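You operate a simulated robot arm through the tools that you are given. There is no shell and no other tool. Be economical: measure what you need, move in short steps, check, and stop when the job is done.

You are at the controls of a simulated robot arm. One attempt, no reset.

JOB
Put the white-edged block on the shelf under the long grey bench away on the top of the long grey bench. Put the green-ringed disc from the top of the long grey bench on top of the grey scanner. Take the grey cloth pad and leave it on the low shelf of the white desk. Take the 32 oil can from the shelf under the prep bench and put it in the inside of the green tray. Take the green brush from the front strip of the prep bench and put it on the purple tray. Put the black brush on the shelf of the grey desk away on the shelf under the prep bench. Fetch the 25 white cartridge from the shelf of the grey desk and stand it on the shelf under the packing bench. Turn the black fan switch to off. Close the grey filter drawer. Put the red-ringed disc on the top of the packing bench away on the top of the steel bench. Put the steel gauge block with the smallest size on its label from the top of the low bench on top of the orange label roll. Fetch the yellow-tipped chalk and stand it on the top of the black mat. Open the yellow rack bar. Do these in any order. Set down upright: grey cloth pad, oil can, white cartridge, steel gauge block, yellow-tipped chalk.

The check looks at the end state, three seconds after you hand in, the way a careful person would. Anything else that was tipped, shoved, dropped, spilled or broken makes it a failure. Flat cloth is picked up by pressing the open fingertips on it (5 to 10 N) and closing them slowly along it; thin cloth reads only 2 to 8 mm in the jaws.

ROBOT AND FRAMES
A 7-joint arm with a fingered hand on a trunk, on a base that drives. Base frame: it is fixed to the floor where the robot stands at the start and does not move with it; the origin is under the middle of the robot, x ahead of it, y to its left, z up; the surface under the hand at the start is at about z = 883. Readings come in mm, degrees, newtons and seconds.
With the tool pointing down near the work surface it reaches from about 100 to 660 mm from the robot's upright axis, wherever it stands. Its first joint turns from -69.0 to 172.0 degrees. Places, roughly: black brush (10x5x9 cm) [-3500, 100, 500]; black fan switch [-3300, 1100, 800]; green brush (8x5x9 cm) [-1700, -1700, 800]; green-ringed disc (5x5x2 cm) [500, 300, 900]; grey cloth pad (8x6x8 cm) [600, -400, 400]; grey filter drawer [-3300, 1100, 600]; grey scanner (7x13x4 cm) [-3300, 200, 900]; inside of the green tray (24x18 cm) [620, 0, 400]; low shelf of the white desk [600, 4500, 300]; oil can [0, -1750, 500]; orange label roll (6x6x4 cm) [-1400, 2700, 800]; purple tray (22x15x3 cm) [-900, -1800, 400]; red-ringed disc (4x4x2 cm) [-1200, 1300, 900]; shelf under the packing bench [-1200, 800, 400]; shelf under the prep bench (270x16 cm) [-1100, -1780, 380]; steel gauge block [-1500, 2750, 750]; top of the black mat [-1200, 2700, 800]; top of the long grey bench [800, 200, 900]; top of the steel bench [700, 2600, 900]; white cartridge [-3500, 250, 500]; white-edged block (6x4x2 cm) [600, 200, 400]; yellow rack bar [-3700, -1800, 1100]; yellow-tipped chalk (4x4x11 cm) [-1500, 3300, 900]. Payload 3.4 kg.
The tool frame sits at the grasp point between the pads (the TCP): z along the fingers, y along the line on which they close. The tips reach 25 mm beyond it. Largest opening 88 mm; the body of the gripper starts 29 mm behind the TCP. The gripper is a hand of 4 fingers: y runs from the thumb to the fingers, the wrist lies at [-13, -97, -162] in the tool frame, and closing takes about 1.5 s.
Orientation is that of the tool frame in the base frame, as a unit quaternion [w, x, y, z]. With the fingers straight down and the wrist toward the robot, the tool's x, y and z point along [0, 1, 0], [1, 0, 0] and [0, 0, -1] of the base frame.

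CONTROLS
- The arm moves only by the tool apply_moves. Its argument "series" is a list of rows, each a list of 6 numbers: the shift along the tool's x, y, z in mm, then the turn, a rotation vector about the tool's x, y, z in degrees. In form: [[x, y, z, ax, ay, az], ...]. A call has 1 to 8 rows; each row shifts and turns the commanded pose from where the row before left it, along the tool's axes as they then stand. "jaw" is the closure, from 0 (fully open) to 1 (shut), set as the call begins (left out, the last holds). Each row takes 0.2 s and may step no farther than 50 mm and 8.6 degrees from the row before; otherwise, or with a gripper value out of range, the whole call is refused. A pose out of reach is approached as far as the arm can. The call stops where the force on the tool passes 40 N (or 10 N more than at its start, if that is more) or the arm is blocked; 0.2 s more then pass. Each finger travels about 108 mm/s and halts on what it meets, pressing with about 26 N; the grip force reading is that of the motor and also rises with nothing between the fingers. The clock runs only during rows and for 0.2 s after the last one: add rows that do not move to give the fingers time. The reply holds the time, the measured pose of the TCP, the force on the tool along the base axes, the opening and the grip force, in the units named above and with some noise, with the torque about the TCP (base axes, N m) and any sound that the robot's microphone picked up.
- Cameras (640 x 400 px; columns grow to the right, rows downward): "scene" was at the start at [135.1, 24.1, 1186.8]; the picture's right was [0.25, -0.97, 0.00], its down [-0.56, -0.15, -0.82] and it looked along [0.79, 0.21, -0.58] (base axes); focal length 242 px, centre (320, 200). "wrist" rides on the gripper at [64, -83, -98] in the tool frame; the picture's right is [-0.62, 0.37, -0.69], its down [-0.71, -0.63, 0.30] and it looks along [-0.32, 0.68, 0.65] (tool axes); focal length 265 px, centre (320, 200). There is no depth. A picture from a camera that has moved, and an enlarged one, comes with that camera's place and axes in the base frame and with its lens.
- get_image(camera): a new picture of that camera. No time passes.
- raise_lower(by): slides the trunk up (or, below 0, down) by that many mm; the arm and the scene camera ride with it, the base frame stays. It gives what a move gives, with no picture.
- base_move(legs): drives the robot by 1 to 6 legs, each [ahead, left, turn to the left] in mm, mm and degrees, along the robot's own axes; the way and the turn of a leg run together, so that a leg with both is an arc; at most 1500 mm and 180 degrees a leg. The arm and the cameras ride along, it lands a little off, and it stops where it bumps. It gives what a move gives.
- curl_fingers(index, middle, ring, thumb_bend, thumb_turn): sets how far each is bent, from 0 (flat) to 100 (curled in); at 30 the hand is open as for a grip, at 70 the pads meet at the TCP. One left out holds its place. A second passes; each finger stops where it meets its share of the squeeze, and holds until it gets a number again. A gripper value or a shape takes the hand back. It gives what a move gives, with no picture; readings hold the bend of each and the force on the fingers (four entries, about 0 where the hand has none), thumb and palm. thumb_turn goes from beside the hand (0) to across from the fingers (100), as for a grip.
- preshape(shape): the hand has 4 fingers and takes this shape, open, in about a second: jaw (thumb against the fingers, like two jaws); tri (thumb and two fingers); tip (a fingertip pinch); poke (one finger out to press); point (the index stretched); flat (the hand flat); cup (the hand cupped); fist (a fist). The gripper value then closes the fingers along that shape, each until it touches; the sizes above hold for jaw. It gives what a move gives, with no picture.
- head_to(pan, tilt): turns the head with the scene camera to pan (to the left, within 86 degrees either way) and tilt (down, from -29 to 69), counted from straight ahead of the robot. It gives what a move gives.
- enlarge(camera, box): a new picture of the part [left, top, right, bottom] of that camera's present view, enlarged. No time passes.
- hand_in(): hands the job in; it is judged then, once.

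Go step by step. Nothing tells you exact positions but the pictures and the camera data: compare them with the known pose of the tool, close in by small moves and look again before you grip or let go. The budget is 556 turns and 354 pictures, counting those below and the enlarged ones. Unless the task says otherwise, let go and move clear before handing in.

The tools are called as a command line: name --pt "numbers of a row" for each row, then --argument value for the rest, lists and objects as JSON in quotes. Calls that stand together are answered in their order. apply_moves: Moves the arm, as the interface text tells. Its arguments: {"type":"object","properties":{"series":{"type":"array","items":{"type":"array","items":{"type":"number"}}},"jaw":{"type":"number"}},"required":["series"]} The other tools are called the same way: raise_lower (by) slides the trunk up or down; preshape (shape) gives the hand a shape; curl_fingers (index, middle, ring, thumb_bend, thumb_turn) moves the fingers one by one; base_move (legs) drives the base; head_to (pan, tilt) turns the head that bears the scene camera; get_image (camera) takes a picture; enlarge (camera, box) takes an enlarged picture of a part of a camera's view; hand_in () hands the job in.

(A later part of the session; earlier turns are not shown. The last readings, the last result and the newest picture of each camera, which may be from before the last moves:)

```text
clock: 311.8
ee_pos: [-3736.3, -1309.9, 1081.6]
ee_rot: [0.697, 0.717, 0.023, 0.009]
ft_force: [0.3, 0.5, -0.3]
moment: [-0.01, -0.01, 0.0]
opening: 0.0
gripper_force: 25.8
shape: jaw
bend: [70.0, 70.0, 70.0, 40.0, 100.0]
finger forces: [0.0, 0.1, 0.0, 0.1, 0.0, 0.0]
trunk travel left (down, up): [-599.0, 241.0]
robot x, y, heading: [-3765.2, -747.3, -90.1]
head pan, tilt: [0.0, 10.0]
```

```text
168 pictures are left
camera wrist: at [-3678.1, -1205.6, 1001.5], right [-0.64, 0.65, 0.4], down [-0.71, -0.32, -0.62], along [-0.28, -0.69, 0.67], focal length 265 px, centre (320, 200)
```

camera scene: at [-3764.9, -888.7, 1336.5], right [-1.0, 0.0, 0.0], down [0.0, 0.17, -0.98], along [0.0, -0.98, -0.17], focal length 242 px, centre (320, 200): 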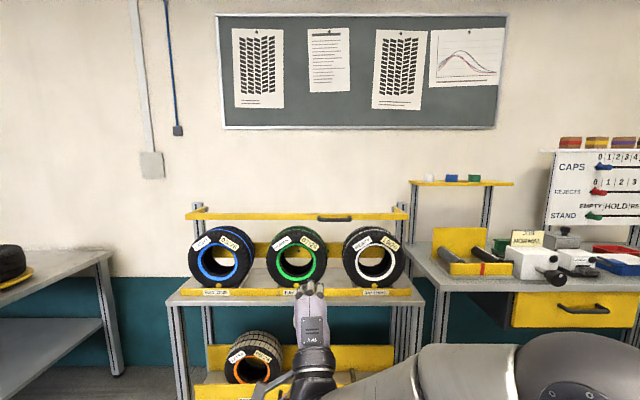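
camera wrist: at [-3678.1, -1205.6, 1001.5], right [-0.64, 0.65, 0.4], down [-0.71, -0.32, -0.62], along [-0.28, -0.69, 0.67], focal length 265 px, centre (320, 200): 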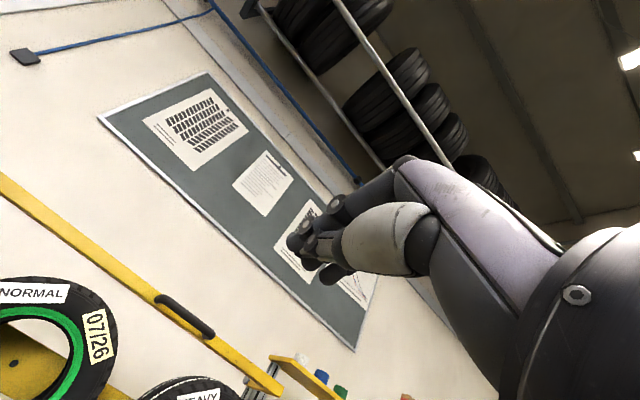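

The handle sits in the gap between two tyres at ≈[−3822, −1843, 1103]. To keep the camera boom inside that gap I'll roll the hand −45°, shift right, lower and approach.

apply_moves --pt "0 -14 0 0 0 0" --pt "0 0 0 0 0 -7.5" --pt "0 0 0 0 0 -7.5" --pt "0 0 0 0 0 -7.5" --pt "0 0 0 0 0 -7.5" --pt "0 0 0 0 0 -7.5" --pt "0 0 0 0 0 -7.5" --pt "0 0 0 0 0 0"

base_move --legs '[[0, -86, 0], [330, 0, 0]]'

get_image --camera "scene"

get_image --camera "wrist"

```text
clock: 313.6
ee_pos: [-3736.2, -1310.1, 1068.0]
ee_rot: [0.646, 0.654, 0.297, -0.259]
ft_force: [0.1, 0.8, -0.7]
moment: [0.0, 0.02, 0.01]
opening: 0.0
gripper_force: 26.2
shape: jaw
bend: [70.0, 70.0, 70.0, 40.0, 100.0]
finger forces: [0.0, 0.1, 0.0, 0.1, 0.0, 0.1]
trunk travel left (down, up): [-599.0, 241.0]
robot x, y, heading: [-3766.1, -749.3, -90.2]
head pan, tilt: [0.0, 10.0]
```

```text
clock: 316.5
ee_pos: [-3821.0, -1643.3, 1067.9]
ee_rot: [0.646, 0.654, 0.296, -0.259]
ft_force: [0.0, -0.3, -0.7]
moment: [-0.04, 0.01, -0.03]
opening: 0.0
gripper_force: 25.5
shape: jaw
bend: [70.0, 70.0, 70.0, 40.0, 100.0]
finger forces: [0.1, 0.0, 0.1, 0.0, 0.1, 0.0]
trunk travel left (down, up): [-599.0, 241.0]
robot x, y, heading: [-3850.5, -1084.0, -90.0]
head pan, tilt: [0.0, 10.0]
```

```text
167 pictures are left
camera scene: at [-3850.5, -1222.0, 1336.3], right [-1.0, 0.0, 0.0], down [0.0, 0.17, -0.98], along [0.0, -0.98, -0.17], focal length 242 px, centre (320, 200)
```

scene: 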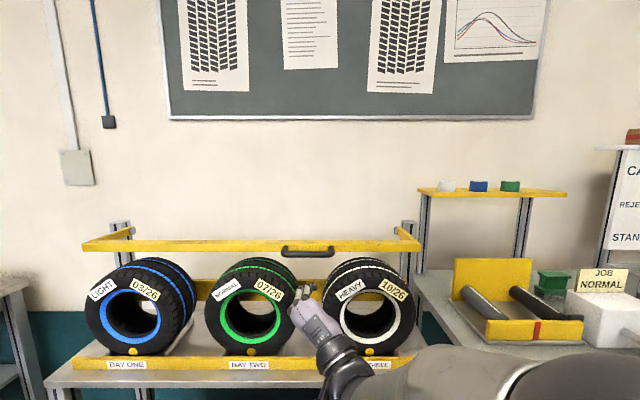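

```text
166 pictures are left
camera wrist: at [-3842.7, -1541.3, 968.0], right [-0.19, 0.66, 0.72], down [-0.94, -0.35, 0.07], along [0.3, -0.66, 0.69], focal length 265 px, centre (320, 200)
```

wrist: 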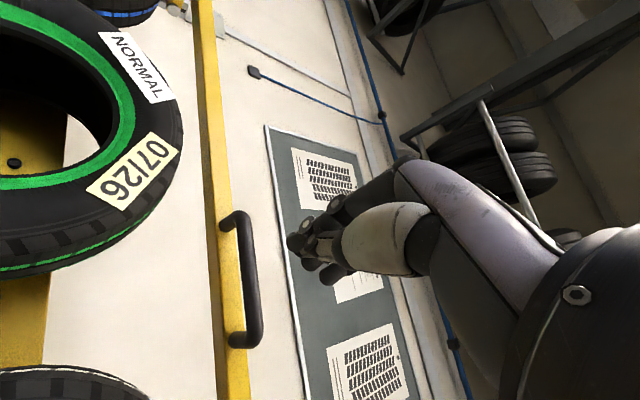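

base_move --legs '[[140, 0, 0]]'

get_image --camera "scene"

get_image --camera "wrist"

```text
clock: 317.9
ee_pos: [-3822.6, -1780.5, 1068.3]
ee_rot: [0.646, 0.653, 0.297, -0.259]
ft_force: [0.4, 4.0, -5.7]
moment: [-0.15, -0.04, -0.03]
opening: 0.0
gripper_force: 25.8
shape: jaw
bend: [70.0, 70.0, 70.0, 40.0, 100.0]
finger forces: [0.1, 0.2, 7.1, 0.0, 0.0, 0.0]
trunk travel left (down, up): [-599.0, 241.0]
robot x, y, heading: [-3851.4, -1218.6, -89.9]
head pan, tilt: [0.0, 10.0]
```

```text
165 pictures are left
camera scene: at [-3850.2, -1360.3, 1336.5], right [-1.0, 0.0, 0.0], down [0.0, 0.17, -0.98], along [0.0, -0.98, -0.17], focal length 242 px, centre (320, 200)
```

scene: 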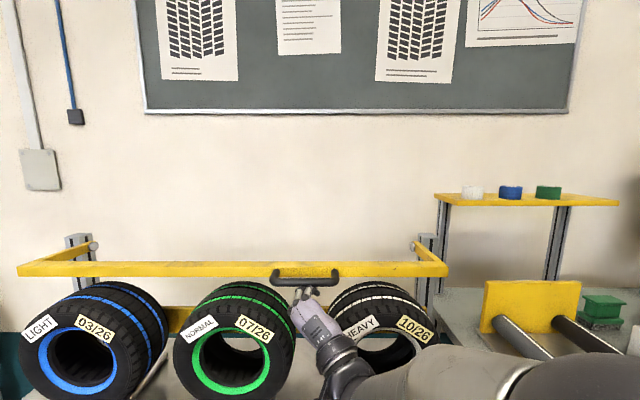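

```text
164 pictures are left
camera wrist: at [-3842.1, -1679.8, 968.2], right [-0.19, 0.66, 0.72], down [-0.93, -0.35, 0.07], along [0.3, -0.66, 0.69], focal length 265 px, centre (320, 200)
```

wrist: 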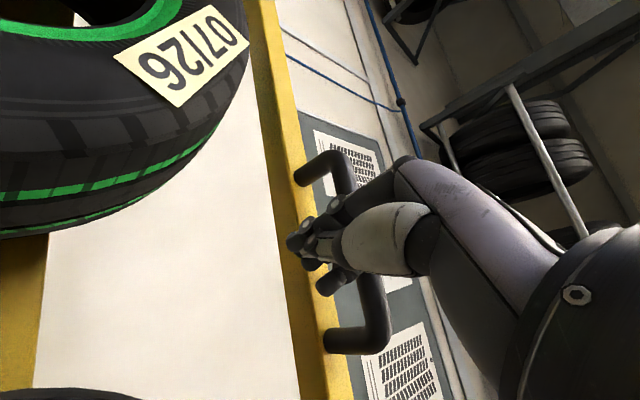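

The fingertips touch the handle from below. Lifting.

apply_moves --pt "-10 10 0 0 0 0" --pt "-10 10 2 0 0 0" --pt "-10 10 3 0 0 0" --pt "-10 10 4 0 0 0" --pt "0 0 0 0 0 0"

get_image --camera "scene"

get_image --camera "wrist"

```text
clock: 319.1
ee_pos: [-3820.4, -1790.5, 1125.2]
ee_rot: [0.647, 0.653, 0.295, -0.26]
ft_force: [-0.5, 7.4, -4.4]
moment: [-0.17, -0.07, -0.13]
opening: 0.1
gripper_force: 26.2
shape: jaw
bend: [70.0, 70.0, 70.0, 40.0, 100.0]
finger forces: [0.1, 0.2, 7.7, 0.0, 0.1, 0.0]
trunk travel left (down, up): [-599.0, 241.0]
robot x, y, heading: [-3848.1, -1215.7, -90.2]
head pan, tilt: [0.0, 10.0]
```

```text
163 pictures are left
camera scene: at [-3850.3, -1359.2, 1336.6], right [-1.0, 0.0, 0.0], down [0.0, 0.17, -0.98], along [0.0, -0.98, -0.17], focal length 242 px, centre (320, 200)
```

scene: 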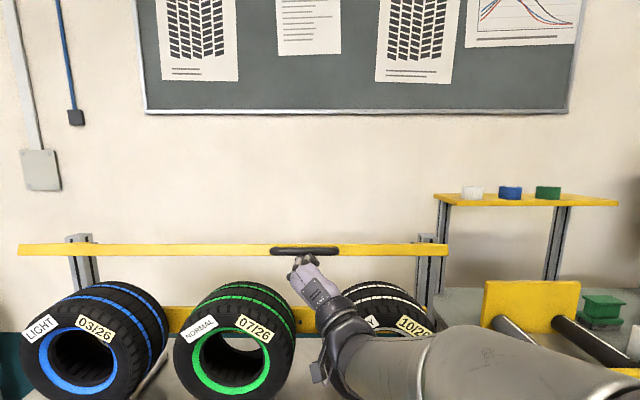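

```text
162 pictures are left
camera wrist: at [-3841.1, -1690.0, 1025.2], right [-0.19, 0.66, 0.72], down [-0.93, -0.35, 0.07], along [0.3, -0.66, 0.69], focal length 265 px, centre (320, 200)
```

wrist: 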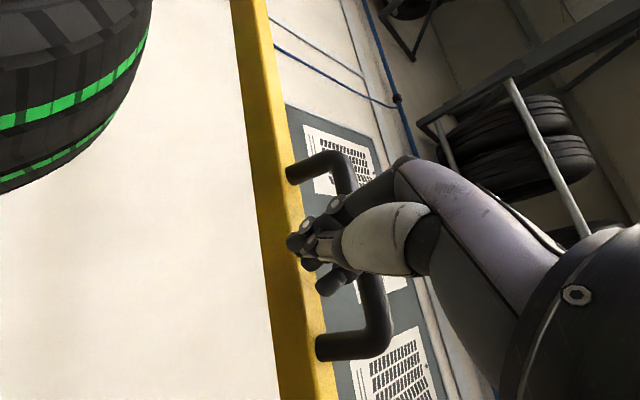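

The bar is swinging up. Continuing up and slightly forward.

apply_moves --pt "-10 10 4 0 0 0" --pt "-10 10 5 0 0 0" --pt "-10 10 6 0 0 0" --pt "-10 10 8 0 0 0" --pt "-10 10 10 0 0 0" --pt "0 0 0 0 0 0"

get_image --camera "scene"

get_image --camera "wrist"

```text
clock: 320.4
ee_pos: [-3819.8, -1826.6, 1194.5]
ee_rot: [0.646, 0.654, 0.296, -0.259]
ft_force: [-1.8, 2.9, -4.7]
moment: [-0.05, -0.11, -0.03]
opening: 0.0
gripper_force: 25.8
shape: jaw
bend: [70.0, 70.0, 70.0, 40.0, 100.0]
finger forces: [0.1, 0.4, 4.7, 0.0, 0.0, 0.0]
trunk travel left (down, up): [-599.0, 241.0]
robot x, y, heading: [-3851.2, -1219.0, -89.8]
head pan, tilt: [0.0, 10.0]
```

```text
161 pictures are left
camera scene: at [-3850.8, -1360.7, 1336.5], right [-1.0, 0.0, 0.0], down [0.0, 0.17, -0.98], along [0.0, -0.98, -0.17], focal length 242 px, centre (320, 200)
```

scene: 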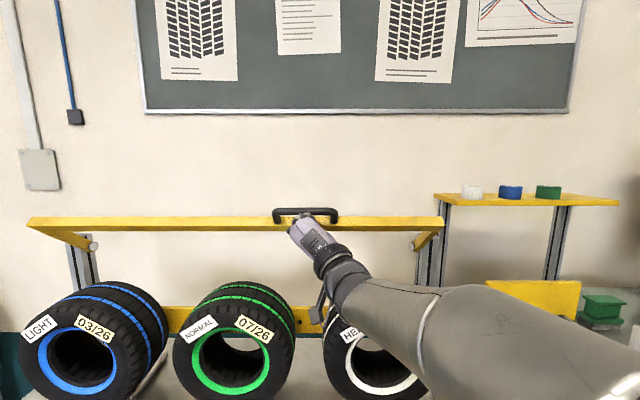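

```text
160 pictures are left
camera wrist: at [-3838.5, -1726.1, 1094.5], right [-0.19, 0.66, 0.72], down [-0.93, -0.35, 0.07], along [0.3, -0.66, 0.69], focal length 265 px, centre (320, 200)
```

wrist: 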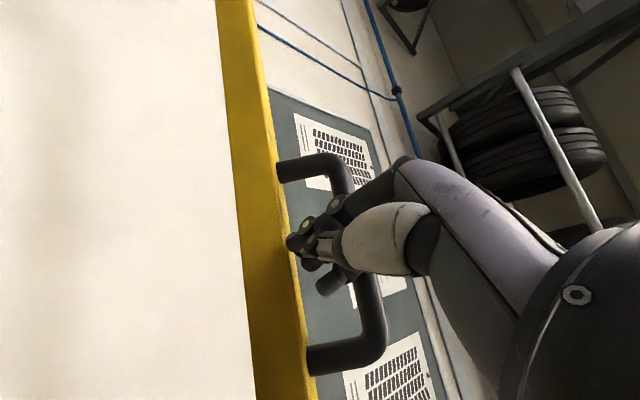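

apply_moves --pt "-10 10 8 0 0 0" --pt "-10 10 9 0 0 0" --pt "-10 10 10 0 0 0" --pt "-8 8 12 0 0 0" --pt "0 0 0 0 0 0"

get_image --camera "scene"

get_image --camera "wrist"

```text
clock: 321.6
ee_pos: [-3814.5, -1866.5, 1247.3]
ee_rot: [0.647, 0.654, 0.295, -0.259]
ft_force: [-1.1, 1.8, -4.3]
moment: [0.03, -0.03, 0.03]
opening: 0.2
gripper_force: 25.2
shape: jaw
bend: [70.0, 70.0, 70.0, 41.0, 100.0]
finger forces: [0.1, 3.5, 0.9, 0.0, 0.0, 0.0]
trunk travel left (down, up): [-599.0, 241.0]
robot x, y, heading: [-3847.3, -1218.6, -89.6]
head pan, tilt: [0.0, 10.0]
```

```text
159 pictures are left
camera scene: at [-3850.1, -1360.9, 1336.5], right [-1.0, 0.0, 0.0], down [0.0, 0.17, -0.98], along [0.0, -0.98, -0.17], focal length 242 px, centre (320, 200)
```

scene: 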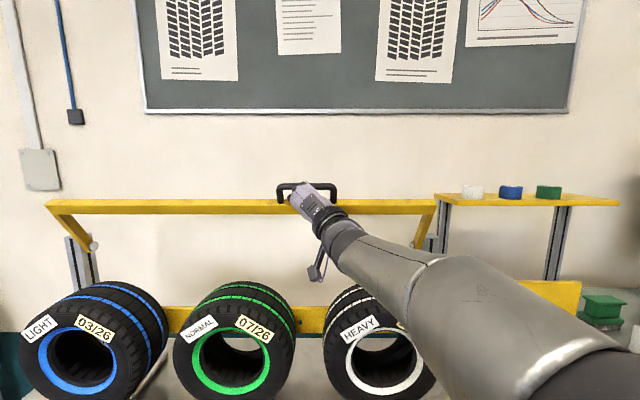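

```text
158 pictures are left
camera wrist: at [-3834.4, -1766.6, 1147.0], right [-0.19, 0.66, 0.72], down [-0.93, -0.35, 0.07], along [0.3, -0.66, 0.69], focal length 265 px, centre (320, 200)
```

wrist: 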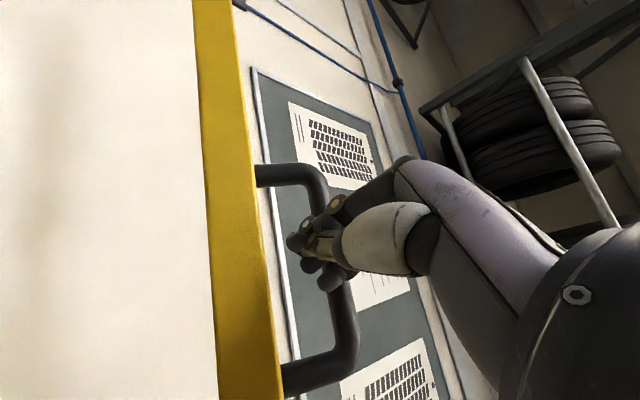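

raise_lower --by 20

base_move --legs '[[45, 0, 0]]'

raise_lower --by 15

get_image --camera "scene"

get_image --camera "wrist"

```text
clock: 322.3
ee_pos: [-3814.9, -1867.6, 1267.8]
ee_rot: [0.647, 0.653, 0.296, -0.259]
ft_force: [-0.6, 0.2, 0.4]
moment: [0.02, -0.02, 0.0]
opening: 0.0
gripper_force: 25.7
shape: jaw
bend: [70.0, 70.0, 70.0, 42.0, 100.0]
finger forces: [0.1, 0.0, 0.1, 0.0, 0.1, 0.1]
trunk travel left (down, up): [-619.0, 221.0]
robot x, y, heading: [-3851.4, -1220.0, -89.8]
head pan, tilt: [0.0, 10.0]
```

```text
clock: 323.2
ee_pos: [-3815.0, -1914.3, 1265.8]
ee_rot: [0.646, 0.655, 0.296, -0.258]
ft_force: [-0.2, 0.1, -1.2]
moment: [-0.02, 0.02, 0.01]
opening: 0.0
gripper_force: 25.9
shape: jaw
bend: [70.0, 70.0, 70.0, 43.0, 100.0]
finger forces: [0.1, 0.0, 0.1, 0.1, 0.0, 0.0]
trunk travel left (down, up): [-619.0, 221.0]
robot x, y, heading: [-3853.7, -1265.7, -89.9]
head pan, tilt: [0.0, 10.0]
```

```text
clock: 323.9
ee_pos: [-3814.4, -1912.3, 1281.9]
ee_rot: [0.647, 0.654, 0.296, -0.258]
ft_force: [-0.1, 0.6, -0.3]
moment: [-0.01, -0.01, 0.0]
opening: 0.0
gripper_force: 26.3
shape: jaw
bend: [70.0, 70.0, 70.0, 44.0, 100.0]
finger forces: [0.1, 0.2, 0.0, 0.0, 0.0, 0.0]
trunk travel left (down, up): [-634.0, 206.0]
robot x, y, heading: [-3847.4, -1262.7, -89.9]
head pan, tilt: [0.0, 10.0]
```

```text
157 pictures are left
camera scene: at [-3850.1, -1405.8, 1371.6], right [-1.0, 0.0, 0.0], down [0.0, 0.17, -0.98], along [0.0, -0.98, -0.17], focal length 242 px, centre (320, 200)
```

scene: 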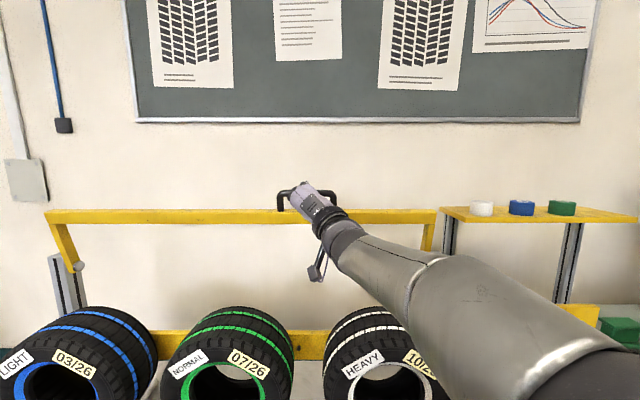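

```text
156 pictures are left
camera wrist: at [-3834.7, -1811.6, 1182.2], right [-0.19, 0.66, 0.72], down [-0.93, -0.35, 0.07], along [0.3, -0.66, 0.69], focal length 265 px, centre (320, 200)
```

wrist: 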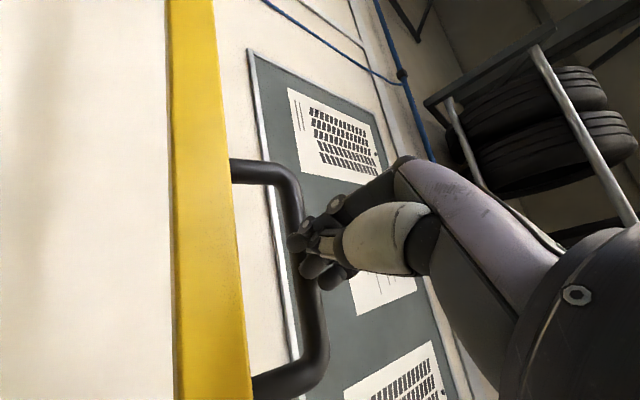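

The bar holds at about 67°. I'll pull the fingers back out of the handle loop and push the bar itself further from the front.

apply_moves --pt "0 0 -30 0 0 0" --pt "0 0 -40 0 0 0" --pt "0 0 -30 0 0 0" --pt "17 -17 0 0 0 0" --pt "0 0 0 0 0 0"

get_image --camera "scene"

get_image --camera "wrist"

```text
clock: 325.1
ee_pos: [-3819.4, -1811.1, 1260.4]
ee_rot: [0.647, 0.654, 0.295, -0.259]
ft_force: [0.2, 0.5, -0.5]
moment: [0.0, -0.01, 0.03]
opening: 0.0
gripper_force: 25.7
shape: jaw
bend: [70.0, 70.0, 70.0, 44.0, 100.0]
finger forces: [0.0, 0.0, 0.1, 0.0, 0.1, 0.0]
trunk travel left (down, up): [-634.0, 206.0]
robot x, y, heading: [-3848.6, -1264.7, -90.0]
head pan, tilt: [0.0, 10.0]
```

```text
155 pictures are left
camera scene: at [-3850.7, -1405.6, 1371.5], right [-1.0, 0.0, 0.0], down [0.0, 0.17, -0.98], along [0.0, -0.98, -0.17], focal length 242 px, centre (320, 200)
```

scene: 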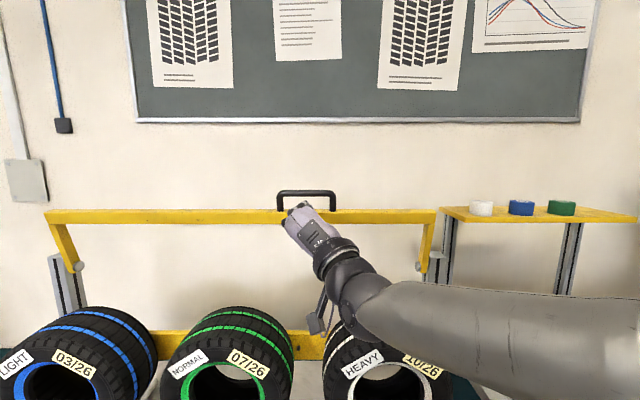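

```text
154 pictures are left
camera wrist: at [-3839.3, -1711.1, 1160.5], right [-0.19, 0.66, 0.72], down [-0.94, -0.35, 0.07], along [0.3, -0.66, 0.69], focal length 265 px, centre (320, 200)
```

wrist: 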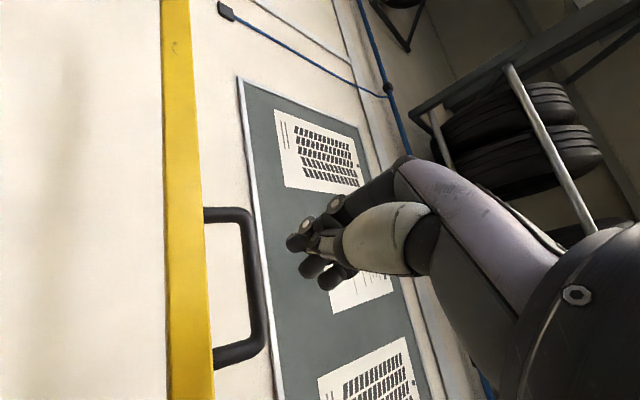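

The bar stays up, near vertical (≈[y −1957, z 1238]). One gentle push from the front to be sure it is at its stop.

apply_moves --pt "17 -17 0 0 0 0" --pt "0 0 0 0 0 0"

base_move --legs '[[95, 0, 0]]'

apply_moves --pt "0 0 8 0 0 0" --pt "0 0 8 0 0 0" --pt "0 0 8 0 0 0" --pt "0 0 0 0 0 0"

get_image --camera "wrist"

```text
clock: 325.6
ee_pos: [-3819.7, -1811.1, 1236.3]
ee_rot: [0.646, 0.654, 0.295, -0.26]
ft_force: [0.5, 0.7, -0.2]
moment: [-0.03, 0.0, 0.0]
opening: 0.0
gripper_force: 25.6
shape: jaw
bend: [70.0, 70.0, 70.0, 44.0, 100.0]
finger forces: [0.0, 0.0, 0.1, 0.0, 0.0, 0.1]
trunk travel left (down, up): [-634.0, 206.0]
robot x, y, heading: [-3849.9, -1266.6, -89.9]
head pan, tilt: [0.0, 10.0]
```

```text
clock: 326.8
ee_pos: [-3820.3, -1907.3, 1234.7]
ee_rot: [0.646, 0.654, 0.297, -0.258]
ft_force: [-0.5, 0.0, -0.3]
moment: [-0.01, 0.01, 0.03]
opening: 0.2
gripper_force: 26.1
shape: jaw
bend: [70.0, 70.0, 70.0, 44.0, 100.0]
finger forces: [0.0, 0.1, 0.1, 0.1, 0.1, 0.1]
trunk travel left (down, up): [-634.0, 206.0]
robot x, y, heading: [-3851.9, -1358.3, -90.1]
head pan, tilt: [0.0, 10.0]
```

```text
clock: 327.8
ee_pos: [-3819.0, -1928.6, 1237.5]
ee_rot: [0.647, 0.654, 0.295, -0.26]
ft_force: [0.6, 4.5, 1.9]
moment: [-0.03, -0.01, 0.04]
opening: 0.0
gripper_force: 26.2
shape: jaw
bend: [70.0, 70.0, 70.0, 44.0, 100.0]
finger forces: [11.2, 0.0, 0.1, 0.1, 0.1, 0.0]
trunk travel left (down, up): [-634.0, 206.0]
robot x, y, heading: [-3847.6, -1359.3, -89.9]
head pan, tilt: [0.0, 10.0]
```

```text
153 pictures are left
camera wrist: at [-3838.4, -1828.2, 1136.1], right [-0.19, 0.66, 0.72], down [-0.94, -0.35, 0.07], along [0.3, -0.66, 0.69], focal length 265 px, centre (320, 200)
```

wrist: 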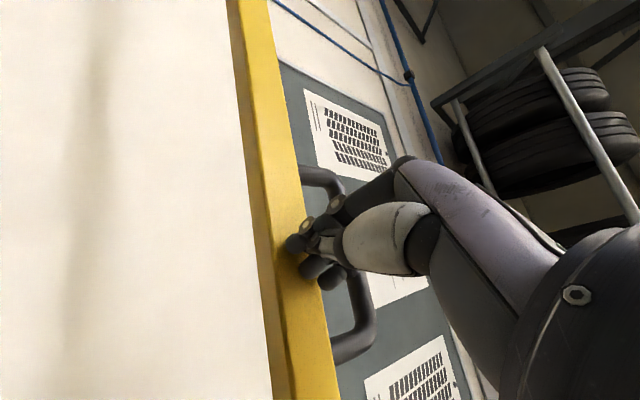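

apply_moves --pt "0 0 6 0 0 0" --pt "0 0 6 0 0 0" --pt "0 0 6 0 0 0" --pt "0 0 0 0 0 0"

base_move --legs '[[-250, 0, 0]]'

get_image --camera "scene"

get_image --camera "wrist"

```text
clock: 328.8
ee_pos: [-3816.9, -1947.3, 1235.6]
ee_rot: [0.646, 0.653, 0.296, -0.261]
ft_force: [0.1, 4.0, 2.3]
moment: [-0.05, 0.0, 0.01]
opening: 0.0
gripper_force: 25.9
shape: jaw
bend: [70.0, 70.0, 70.0, 44.0, 100.0]
finger forces: [11.2, 0.1, 0.0, 0.0, 0.1, 0.1]
trunk travel left (down, up): [-634.0, 206.0]
robot x, y, heading: [-3849.6, -1358.9, -90.0]
head pan, tilt: [0.0, 10.0]
```

```text
clock: 330.6
ee_pos: [-3817.4, -1695.2, 1235.0]
ee_rot: [0.647, 0.654, 0.297, -0.258]
ft_force: [-0.7, -0.1, 0.4]
moment: [0.01, -0.01, 0.0]
opening: 0.0
gripper_force: 26.0
shape: jaw
bend: [70.0, 70.0, 70.0, 44.0, 100.0]
finger forces: [0.1, 0.0, 0.0, 0.0, 0.0, 0.1]
trunk travel left (down, up): [-634.0, 206.0]
robot x, y, heading: [-3853.3, -1105.4, -89.6]
head pan, tilt: [0.0, 10.0]
```

```text
152 pictures are left
camera scene: at [-3850.2, -1248.2, 1371.5], right [-1.0, 0.0, 0.0], down [0.0, 0.17, -0.98], along [0.0, -0.98, -0.17], focal length 242 px, centre (320, 200)
```

scene: 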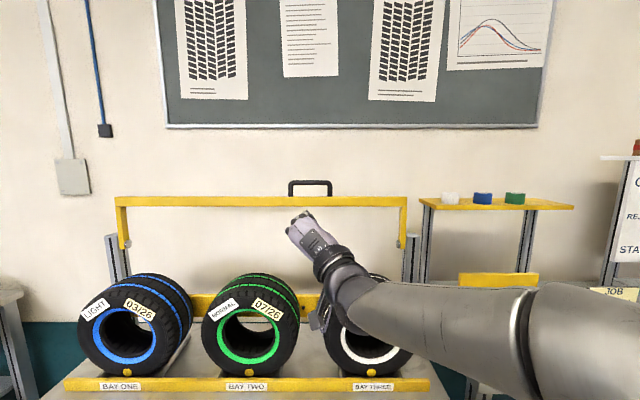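

```text
151 pictures are left
camera wrist: at [-3838.2, -1595.3, 1134.8], right [-0.19, 0.66, 0.72], down [-0.93, -0.35, 0.07], along [0.3, -0.66, 0.69], focal length 265 px, centre (320, 200)
```

wrist: 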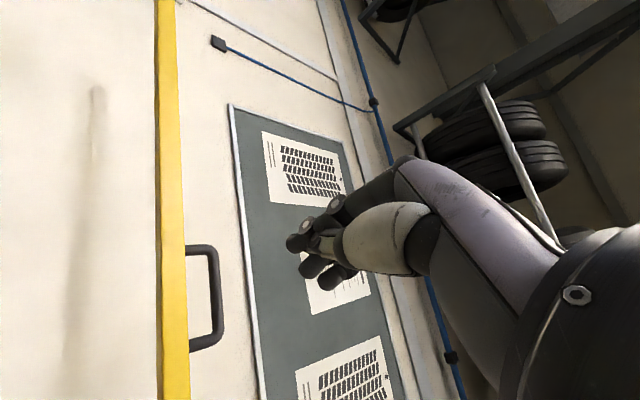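

The bar is fully up. Resetting the hand to point down and driving back to the grey desk for the black brush.

apply_moves --pt "0 0 0 0 0 7.5" --pt "0 0 0 0 0 7.5" --pt "0 0 0 0 0 7.5" --pt "0 0 0 0 0 7.5" --pt "0 0 0 0 0 7.5" --pt "0 0 0 0 0 7.5" --pt "0 0 0 8 0 0" --pt "0 0 0 8 0 0" --jaw 0

apply_moves --pt "0 0 0 8 0 0" --pt "0 0 0 8 0 0" --pt "0 0 0 8 0 0" --pt "0 0 0 8 0 0" --pt "0 0 0 8 0 0" --pt "0 0 0 8 0 0" --pt "0 0 0 8 0 0" --pt "0 0 0 8 0 0"

base_move --legs '[[-400, 0, 0], [0, 1300, 0], [0, 0, -90]]'

raise_lower --by -400

raise_lower --by -95

```text
clock: 332.4
ee_pos: [-3818.7, -1696.4, 1234.1]
ee_rot: [0.588, 0.808, 0.024, 0.004]
ft_force: [0.1, 0.3, 0.7]
moment: [0.02, -0.01, 0.02]
opening: 87.8
gripper_force: 0.0
shape: jaw
bend: [30.0, 30.0, 30.0, 30.0, 98.0]
finger forces: [0.0, 0.0, 0.0, 0.0, 0.0, 0.0]
trunk travel left (down, up): [-634.0, 206.0]
robot x, y, heading: [-3851.3, -1105.3, -90.0]
head pan, tilt: [0.0, 10.0]
```

```text
clock: 334.2
ee_pos: [-3814.7, -1698.1, 1233.3]
ee_rot: [0.07, 0.997, 0.025, -0.009]
ft_force: [0.5, -0.7, -0.3]
moment: [0.03, 0.04, -0.04]
opening: 87.6
gripper_force: 0.0
shape: jaw
bend: [30.0, 30.0, 30.0, 30.0, 98.0]
finger forces: [0.0, 0.1, 0.0, 0.0, 0.0, 0.0]
trunk travel left (down, up): [-634.0, 206.0]
robot x, y, heading: [-3849.8, -1106.1, -90.0]
head pan, tilt: [0.0, 10.0]
```

```text
clock: 346.6
ee_pos: [-3149.1, -740.3, 1235.1]
ee_rot: [0.044, 0.713, -0.697, -0.057]
ft_force: [-0.2, 0.2, 0.0]
moment: [-0.01, 0.01, 0.03]
opening: 87.8
gripper_force: 0.0
shape: jaw
bend: [30.0, 30.0, 30.0, 30.0, 98.0]
finger forces: [0.1, 0.0, 0.0, 0.0, 0.0, 0.1]
trunk travel left (down, up): [-634.0, 206.0]
robot x, y, heading: [-2558.3, -722.1, 178.4]
head pan, tilt: [0.0, 10.0]
```

```text
clock: 350.4
ee_pos: [-3148.6, -741.0, 834.4]
ee_rot: [0.044, 0.713, -0.697, -0.057]
ft_force: [-0.6, -1.2, -0.3]
moment: [-0.04, -0.03, 0.01]
opening: 87.6
gripper_force: 0.1
shape: jaw
bend: [30.0, 30.0, 30.0, 30.0, 98.0]
finger forces: [0.1, 0.0, 0.1, 0.0, 0.0, 0.0]
trunk travel left (down, up): [-234.0, 606.0]
robot x, y, heading: [-2561.8, -723.6, 178.5]
head pan, tilt: [0.0, 10.0]
```

```text
clock: 351.7
ee_pos: [-3147.9, -740.5, 739.6]
ee_rot: [0.044, 0.713, -0.698, -0.057]
ft_force: [-0.2, 0.4, 1.0]
moment: [-0.02, 0.03, -0.02]
opening: 87.8
gripper_force: 0.0
shape: jaw
bend: [30.0, 30.0, 30.0, 30.0, 98.0]
finger forces: [0.0, 0.1, 0.1, 0.1, 0.1, 0.0]
trunk travel left (down, up): [-139.0, 701.0]
robot x, y, heading: [-2561.2, -723.2, 178.8]
head pan, tilt: [0.0, 10.0]
```

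apply_moves --pt "0 -5 32 0 0 0" --pt "0 -5 32 0 0 0" --pt "0 -4 30 0 0 0" --pt "0 0 0 0 0 0"

base_move --legs '[[-50, 0, 1.3], [0, -800, 0]]'

head_to --pan 5 --tilt 30

get_image --camera "scene"

get_image --camera "wrist"

```text
clock: 352.7
ee_pos: [-3149.3, -737.7, 644.8]
ee_rot: [0.044, 0.713, -0.698, -0.058]
ft_force: [0.1, 0.3, 0.3]
moment: [-0.01, 0.01, -0.01]
opening: 87.6
gripper_force: 0.1
shape: jaw
bend: [30.0, 30.0, 30.0, 30.0, 98.0]
finger forces: [0.0, 0.1, 0.1, 0.0, 0.0, 0.0]
trunk travel left (down, up): [-139.0, 701.0]
robot x, y, heading: [-2556.7, -725.5, 178.6]
head pan, tilt: [0.0, 10.0]
```

```text
clock: 357.5
ee_pos: [-3103.0, 37.4, 645.4]
ee_rot: [0.045, 0.724, -0.686, -0.056]
ft_force: [0.5, -0.4, 0.1]
moment: [-0.02, 0.0, -0.02]
opening: 87.9
gripper_force: 0.0
shape: jaw
bend: [30.0, 30.0, 30.0, 30.0, 98.0]
finger forces: [0.0, 0.0, 0.0, 0.0, 0.1, 0.0]
trunk travel left (down, up): [-139.0, 701.0]
robot x, y, heading: [-2513.1, 71.1, -179.6]
head pan, tilt: [0.0, 10.0]
```

```text
clock: 358.4
ee_pos: [-3102.0, 38.2, 644.3]
ee_rot: [0.044, 0.723, -0.687, -0.057]
ft_force: [-0.9, -0.3, 0.5]
moment: [-0.01, 0.02, 0.02]
opening: 88.1
gripper_force: 0.0
shape: jaw
bend: [30.0, 30.0, 30.0, 30.0, 98.0]
finger forces: [0.1, 0.0, 0.0, 0.0, 0.0, 0.0]
trunk travel left (down, up): [-139.0, 701.0]
robot x, y, heading: [-2513.5, 70.1, -179.4]
head pan, tilt: [5.0, 30.0]
```

```text
150 pictures are left
camera scene: at [-2654.2, 65.1, 844.2], right [-0.1, 1.0, 0.0], down [0.5, 0.05, -0.87], along [-0.86, -0.08, -0.5], focal length 242 px, centre (320, 200)
```

scene: 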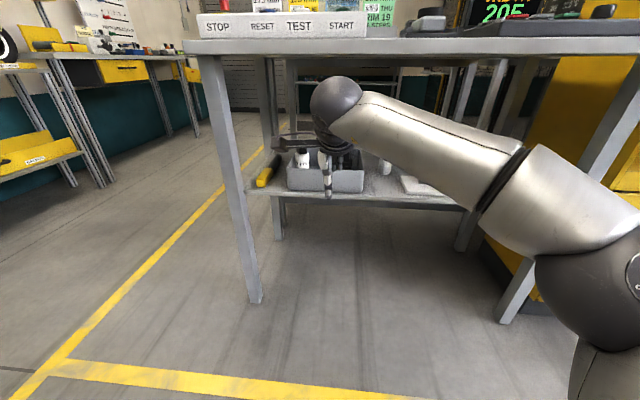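

```text
149 pictures are left
camera wrist: at [-3002.1, -22.7, 729.5], right [-0.3, 0.59, 0.75], down [0.54, 0.75, -0.38], along [-0.79, 0.3, -0.54], focal length 265 px, centre (320, 200)
```

wrist: 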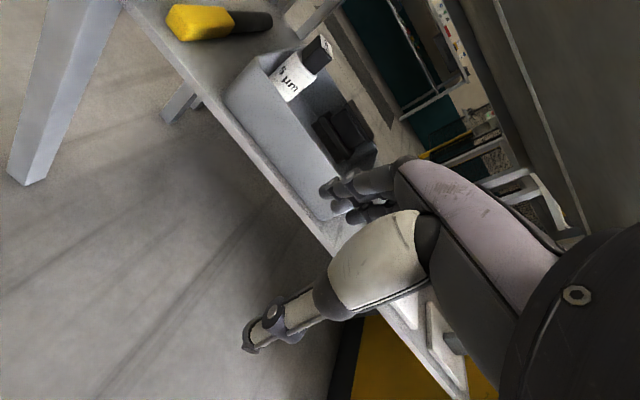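

enlarge --camera "wrist" --box '[220, 20, 400, 180]'

enlarge --camera "scene" --box '[230, 70, 430, 220]'

```text
2.50 times, centred on (310, 100) of wrist
camera zoom: at [-3002.1, -22.7, 729.5], right [-0.3, 0.59, 0.75], down [0.54, 0.75, -0.38], along [-0.79, 0.3, -0.54], focal length 664 px, centre (345, 450)
```

zoom: 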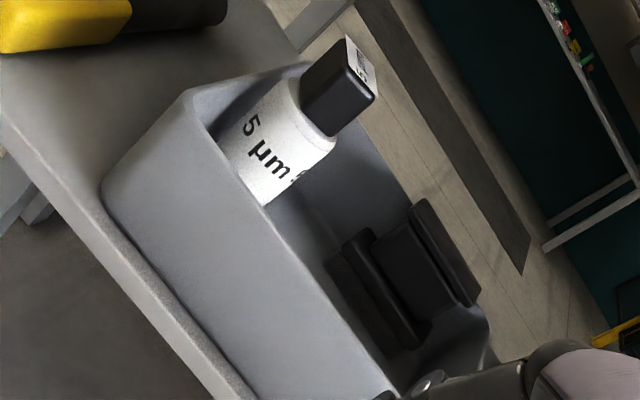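

```text
2.67 times, centred on (330, 145) of scene
camera zoom: at [-2654.2, 65.1, 844.2], right [-0.1, 1.0, 0.0], down [0.5, 0.05, -0.87], along [-0.86, -0.08, -0.5], focal length 646 px, centre (293, 347)
```

zoom: 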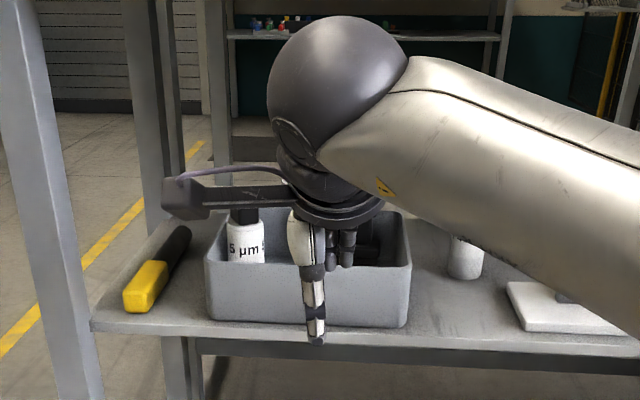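

Brush top plate ≈[−3440, 52, 593], long axis along y. Driving in at z 645, then checking.

base_move --legs '[[280, -14, -0.5]]'

get_image --camera "wrist"

get_image --camera "scene"

```text
clock: 360.3
ee_pos: [-3381.4, 58.3, 644.7]
ee_rot: [0.044, 0.72, -0.691, -0.057]
ft_force: [-0.4, -0.1, -0.3]
moment: [0.02, 0.01, 0.0]
opening: 87.8
gripper_force: 0.1
shape: jaw
bend: [30.0, 30.0, 30.0, 30.0, 98.0]
finger forces: [0.0, 0.0, 0.1, 0.0, 0.0, 0.0]
trunk travel left (down, up): [-139.0, 701.0]
robot x, y, heading: [-2788.4, 84.4, 180.2]
head pan, tilt: [5.0, 30.0]
```

```text
146 pictures are left
camera wrist: at [-3281.8, -4.9, 729.5], right [-0.29, 0.59, 0.75], down [0.55, 0.75, -0.38], along [-0.78, 0.3, -0.54], focal length 265 px, centre (320, 200)
```

wrist: 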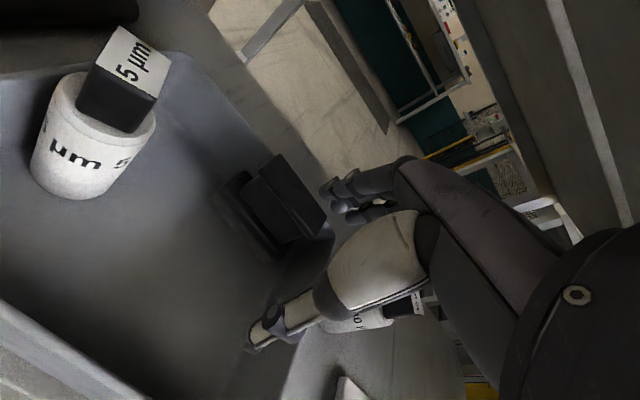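

```text
145 pictures are left
camera scene: at [-2933.1, 79.5, 844.1], right [-0.09, 1.0, 0.0], down [0.5, 0.04, -0.87], along [-0.86, -0.07, -0.5], focal length 242 px, centre (320, 200)
```

scene: 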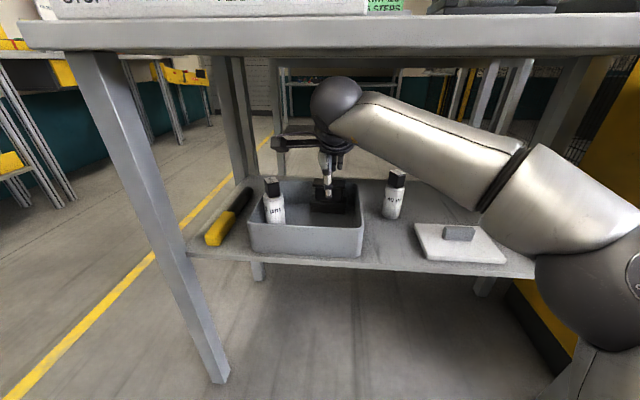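

base_move --legs '[[52, 11, 0]]'

apply_moves --pt "0 20 4 0 0 0" --pt "0 -2 14 0 0 0" --pt "0 0 0 0 0 0"

get_image --camera "wrist"

enlarge --camera "scene" --box '[240, 60, 420, 260]'

```text
clock: 361.2
ee_pos: [-3434.3, 46.8, 644.5]
ee_rot: [0.044, 0.72, -0.69, -0.057]
ft_force: [-0.8, 0.7, 0.1]
moment: [0.01, 0.0, 0.01]
opening: 87.8
gripper_force: 0.1
shape: jaw
bend: [30.0, 30.0, 30.0, 30.0, 98.0]
finger forces: [0.1, 0.0, 0.0, 0.0, 0.0, 0.0]
trunk travel left (down, up): [-139.0, 701.0]
robot x, y, heading: [-2845.7, 76.9, 180.0]
head pan, tilt: [5.0, 30.0]
```

```text
clock: 362.1
ee_pos: [-3453.2, 45.8, 629.0]
ee_rot: [0.045, 0.72, -0.691, -0.056]
ft_force: [-0.9, -0.1, 0.1]
moment: [0.04, -0.02, -0.02]
opening: 87.8
gripper_force: 0.1
shape: jaw
bend: [30.0, 30.0, 30.0, 30.0, 98.0]
finger forces: [0.1, 0.0, 0.1, 0.1, 0.0, 0.0]
trunk travel left (down, up): [-139.0, 701.0]
robot x, y, heading: [-2846.3, 74.4, 179.9]
head pan, tilt: [5.0, 30.0]
```

```text
144 pictures are left
camera wrist: at [-3353.6, -16.2, 714.0], right [-0.29, 0.59, 0.75], down [0.55, 0.75, -0.38], along [-0.78, 0.3, -0.54], focal length 265 px, centre (320, 200)
```

wrist: 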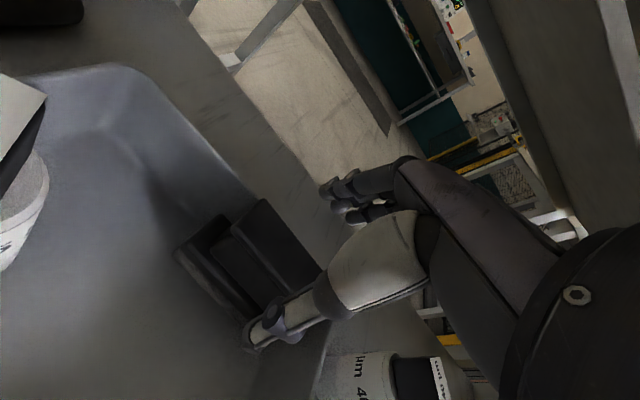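

```text
2.00 times, centred on (330, 160) of scene
camera zoom: at [-2984.8, 68.6, 844.1], right [-0.09, 1.0, 0.0], down [0.5, 0.04, -0.87], along [-0.86, -0.07, -0.5], focal length 485 px, centre (300, 280)
```

zoom: 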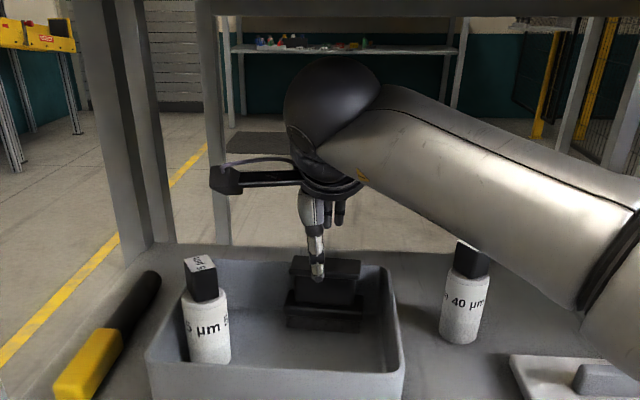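

Fingers must fit between the brush and the tray's rear wall, so I'll narrow the opening to ~62 mm and descend.

apply_moves --pt "0 -4 0 0 0 0" --pt "0 -2 15 0 0 0" --pt "0 -2 15 0 0 0" --pt "0 -2 14 0 0 0" --pt "0 0 0 0 0 0" --jaw 0.3

get_image --camera "wrist"

enlarge --camera "scene" --box '[240, 60, 420, 260]'

```text
clock: 363.2
ee_pos: [-3448.8, 46.2, 598.7]
ee_rot: [0.059, 0.719, -0.69, -0.064]
ft_force: [0.2, 0.6, 21.1]
moment: [0.09, 0.87, -0.03]
opening: 62.7
gripper_force: 0.0
shape: jaw
bend: [26.0, 32.0, 34.0, 58.0, 99.0]
finger forces: [6.5, 14.5, 0.1, 0.0, 0.1, 0.0]
trunk travel left (down, up): [-139.0, 701.0]
robot x, y, heading: [-2844.4, 72.0, 179.9]
head pan, tilt: [5.0, 30.0]
stopped in row 5: the force on the tool passed its limit at 42 N (the readings are from after the stop); the commanded pose is now the measured one
```

```text
142 pictures are left
camera wrist: at [-3347.4, -14.0, 681.1], right [-0.27, 0.6, 0.75], down [0.54, 0.74, -0.4], along [-0.8, 0.3, -0.52], focal length 265 px, centre (320, 200)
```

wrist: 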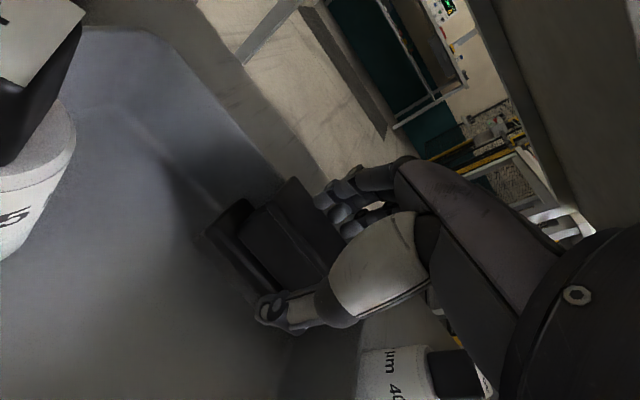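

```text
2.00 times, centred on (330, 160) of scene
camera zoom: at [-2982.1, 68.8, 844.6], right [-0.09, 1.0, 0.0], down [0.5, 0.04, -0.87], along [-0.86, -0.07, -0.5], focal length 485 px, centre (300, 280)
```

zoom: 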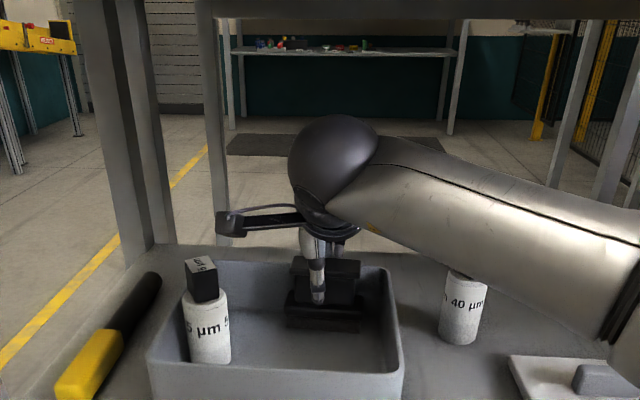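

The rear fingers met the tray wall. I'll rise a few millimetres so they grip just the brush's top plate above the wall.

apply_moves --pt "0 1 -7 0.8 0 0" --pt "0 0 0 0.7 0 0" --pt "0 0 0 0 0 0"

apply_moves --pt "0 0 0 0 0 0" --pt "0 0 0 0 0 0" --pt "0 0 0 0 0 0" --pt "0 0 0 0 0 0" --pt "0 0 0 0 0 0" --pt "0 0 0 0 0 0" --jaw 1

get_image --camera "wrist"

enlarge --camera "scene" --box '[240, 60, 420, 260]'

```text
clock: 364.0
ee_pos: [-3449.7, 46.5, 600.2]
ee_rot: [0.044, 0.721, -0.69, -0.052]
ft_force: [-0.2, 0.1, 14.3]
moment: [0.07, 0.58, -0.01]
opening: 62.4
gripper_force: 0.0
shape: jaw
bend: [26.0, 33.0, 34.0, 58.0, 99.0]
finger forces: [4.1, 10.4, 0.0, 0.1, 0.1, 0.1]
trunk travel left (down, up): [-139.0, 701.0]
robot x, y, heading: [-2842.8, 70.4, 179.8]
head pan, tilt: [5.0, 30.0]
```

```text
clock: 365.4
ee_pos: [-3449.9, 46.9, 599.3]
ee_rot: [0.045, 0.72, -0.69, -0.053]
ft_force: [1.2, 0.6, 14.4]
moment: [0.15, 0.67, -0.01]
opening: 28.8
gripper_force: 25.9
shape: jaw
bend: [27.0, 33.0, 37.0, 64.0, 100.0]
finger forces: [14.7, 12.3, 3.6, 0.1, 21.3, 0.0]
trunk travel left (down, up): [-139.0, 701.0]
robot x, y, heading: [-2845.5, 73.9, 179.8]
head pan, tilt: [5.0, 30.0]
```

```text
140 pictures are left
camera wrist: at [-3350.5, -14.7, 686.6], right [-0.29, 0.6, 0.75], down [0.55, 0.74, -0.38], along [-0.78, 0.3, -0.55], focal length 265 px, centre (320, 200)
```

wrist: 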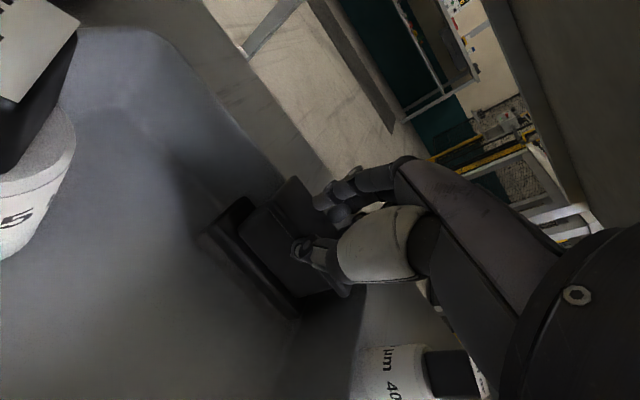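

```text
2.00 times, centred on (330, 160) of scene
camera zoom: at [-2983.0, 68.7, 844.5], right [-0.09, 1.0, 0.0], down [0.5, 0.04, -0.87], along [-0.86, -0.07, -0.5], focal length 485 px, centre (300, 280)
```

zoom: 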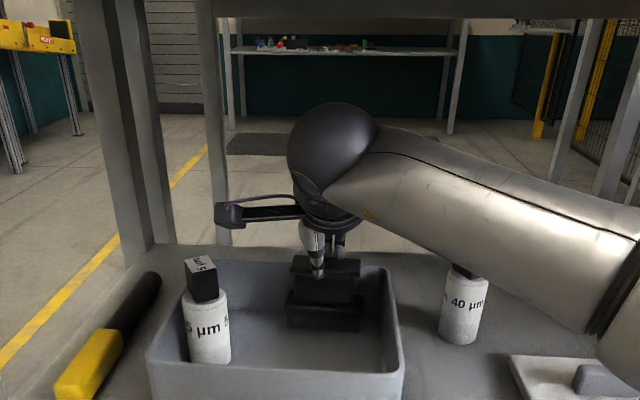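

The brush is lower and further back than thought (top ≈574, centre ≈[−3474, 53]); my fingers rest on its top plate. I'll use that: open the thumb and drag the brush forward 40 mm, away from the rear wall.

apply_moves --pt "0 0 0 0 0 0" --pt "0 0 0 0 0 0" --pt "0 0 0 0 0 0" --pt "0 -8 1 0 0 0" --pt "0 -10 1 0 0 0" --pt "0 -10 1 0 0 0" --pt "0 -10 1 0 0 0" --pt "0 0 0 0 0 0" --jaw 0.3

get_image --camera "wrist"

enlarge --camera "scene" --box '[240, 60, 420, 260]'

```text
clock: 367.2
ee_pos: [-3413.1, 48.8, 595.5]
ee_rot: [0.048, 0.719, -0.691, -0.057]
ft_force: [-9.0, -1.9, 35.5]
moment: [0.19, 2.0, 0.16]
opening: 67.8
gripper_force: 0.0
shape: jaw
bend: [21.0, 30.0, 26.0, 58.0, 99.0]
finger forces: [11.9, 17.0, 7.9, 0.1, 0.0, 0.0]
trunk travel left (down, up): [-139.0, 701.0]
robot x, y, heading: [-2846.8, 73.7, 179.9]
head pan, tilt: [5.0, 30.0]
```

```text
138 pictures are left
camera wrist: at [-3312.3, -12.8, 680.8], right [-0.29, 0.6, 0.75], down [0.55, 0.74, -0.38], along [-0.79, 0.3, -0.54], focal length 265 px, centre (320, 200)
```

wrist: 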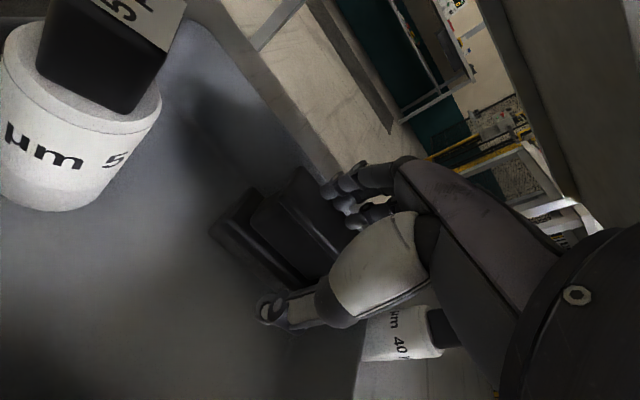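

```text
2.00 times, centred on (330, 160) of scene
camera zoom: at [-2981.4, 68.6, 844.9], right [-0.09, 1.0, 0.0], down [0.49, 0.04, -0.87], along [-0.87, -0.07, -0.5], focal length 485 px, centre (300, 280)
```

zoom: 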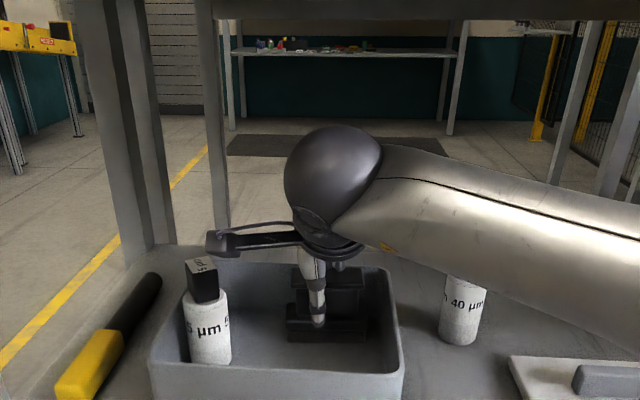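

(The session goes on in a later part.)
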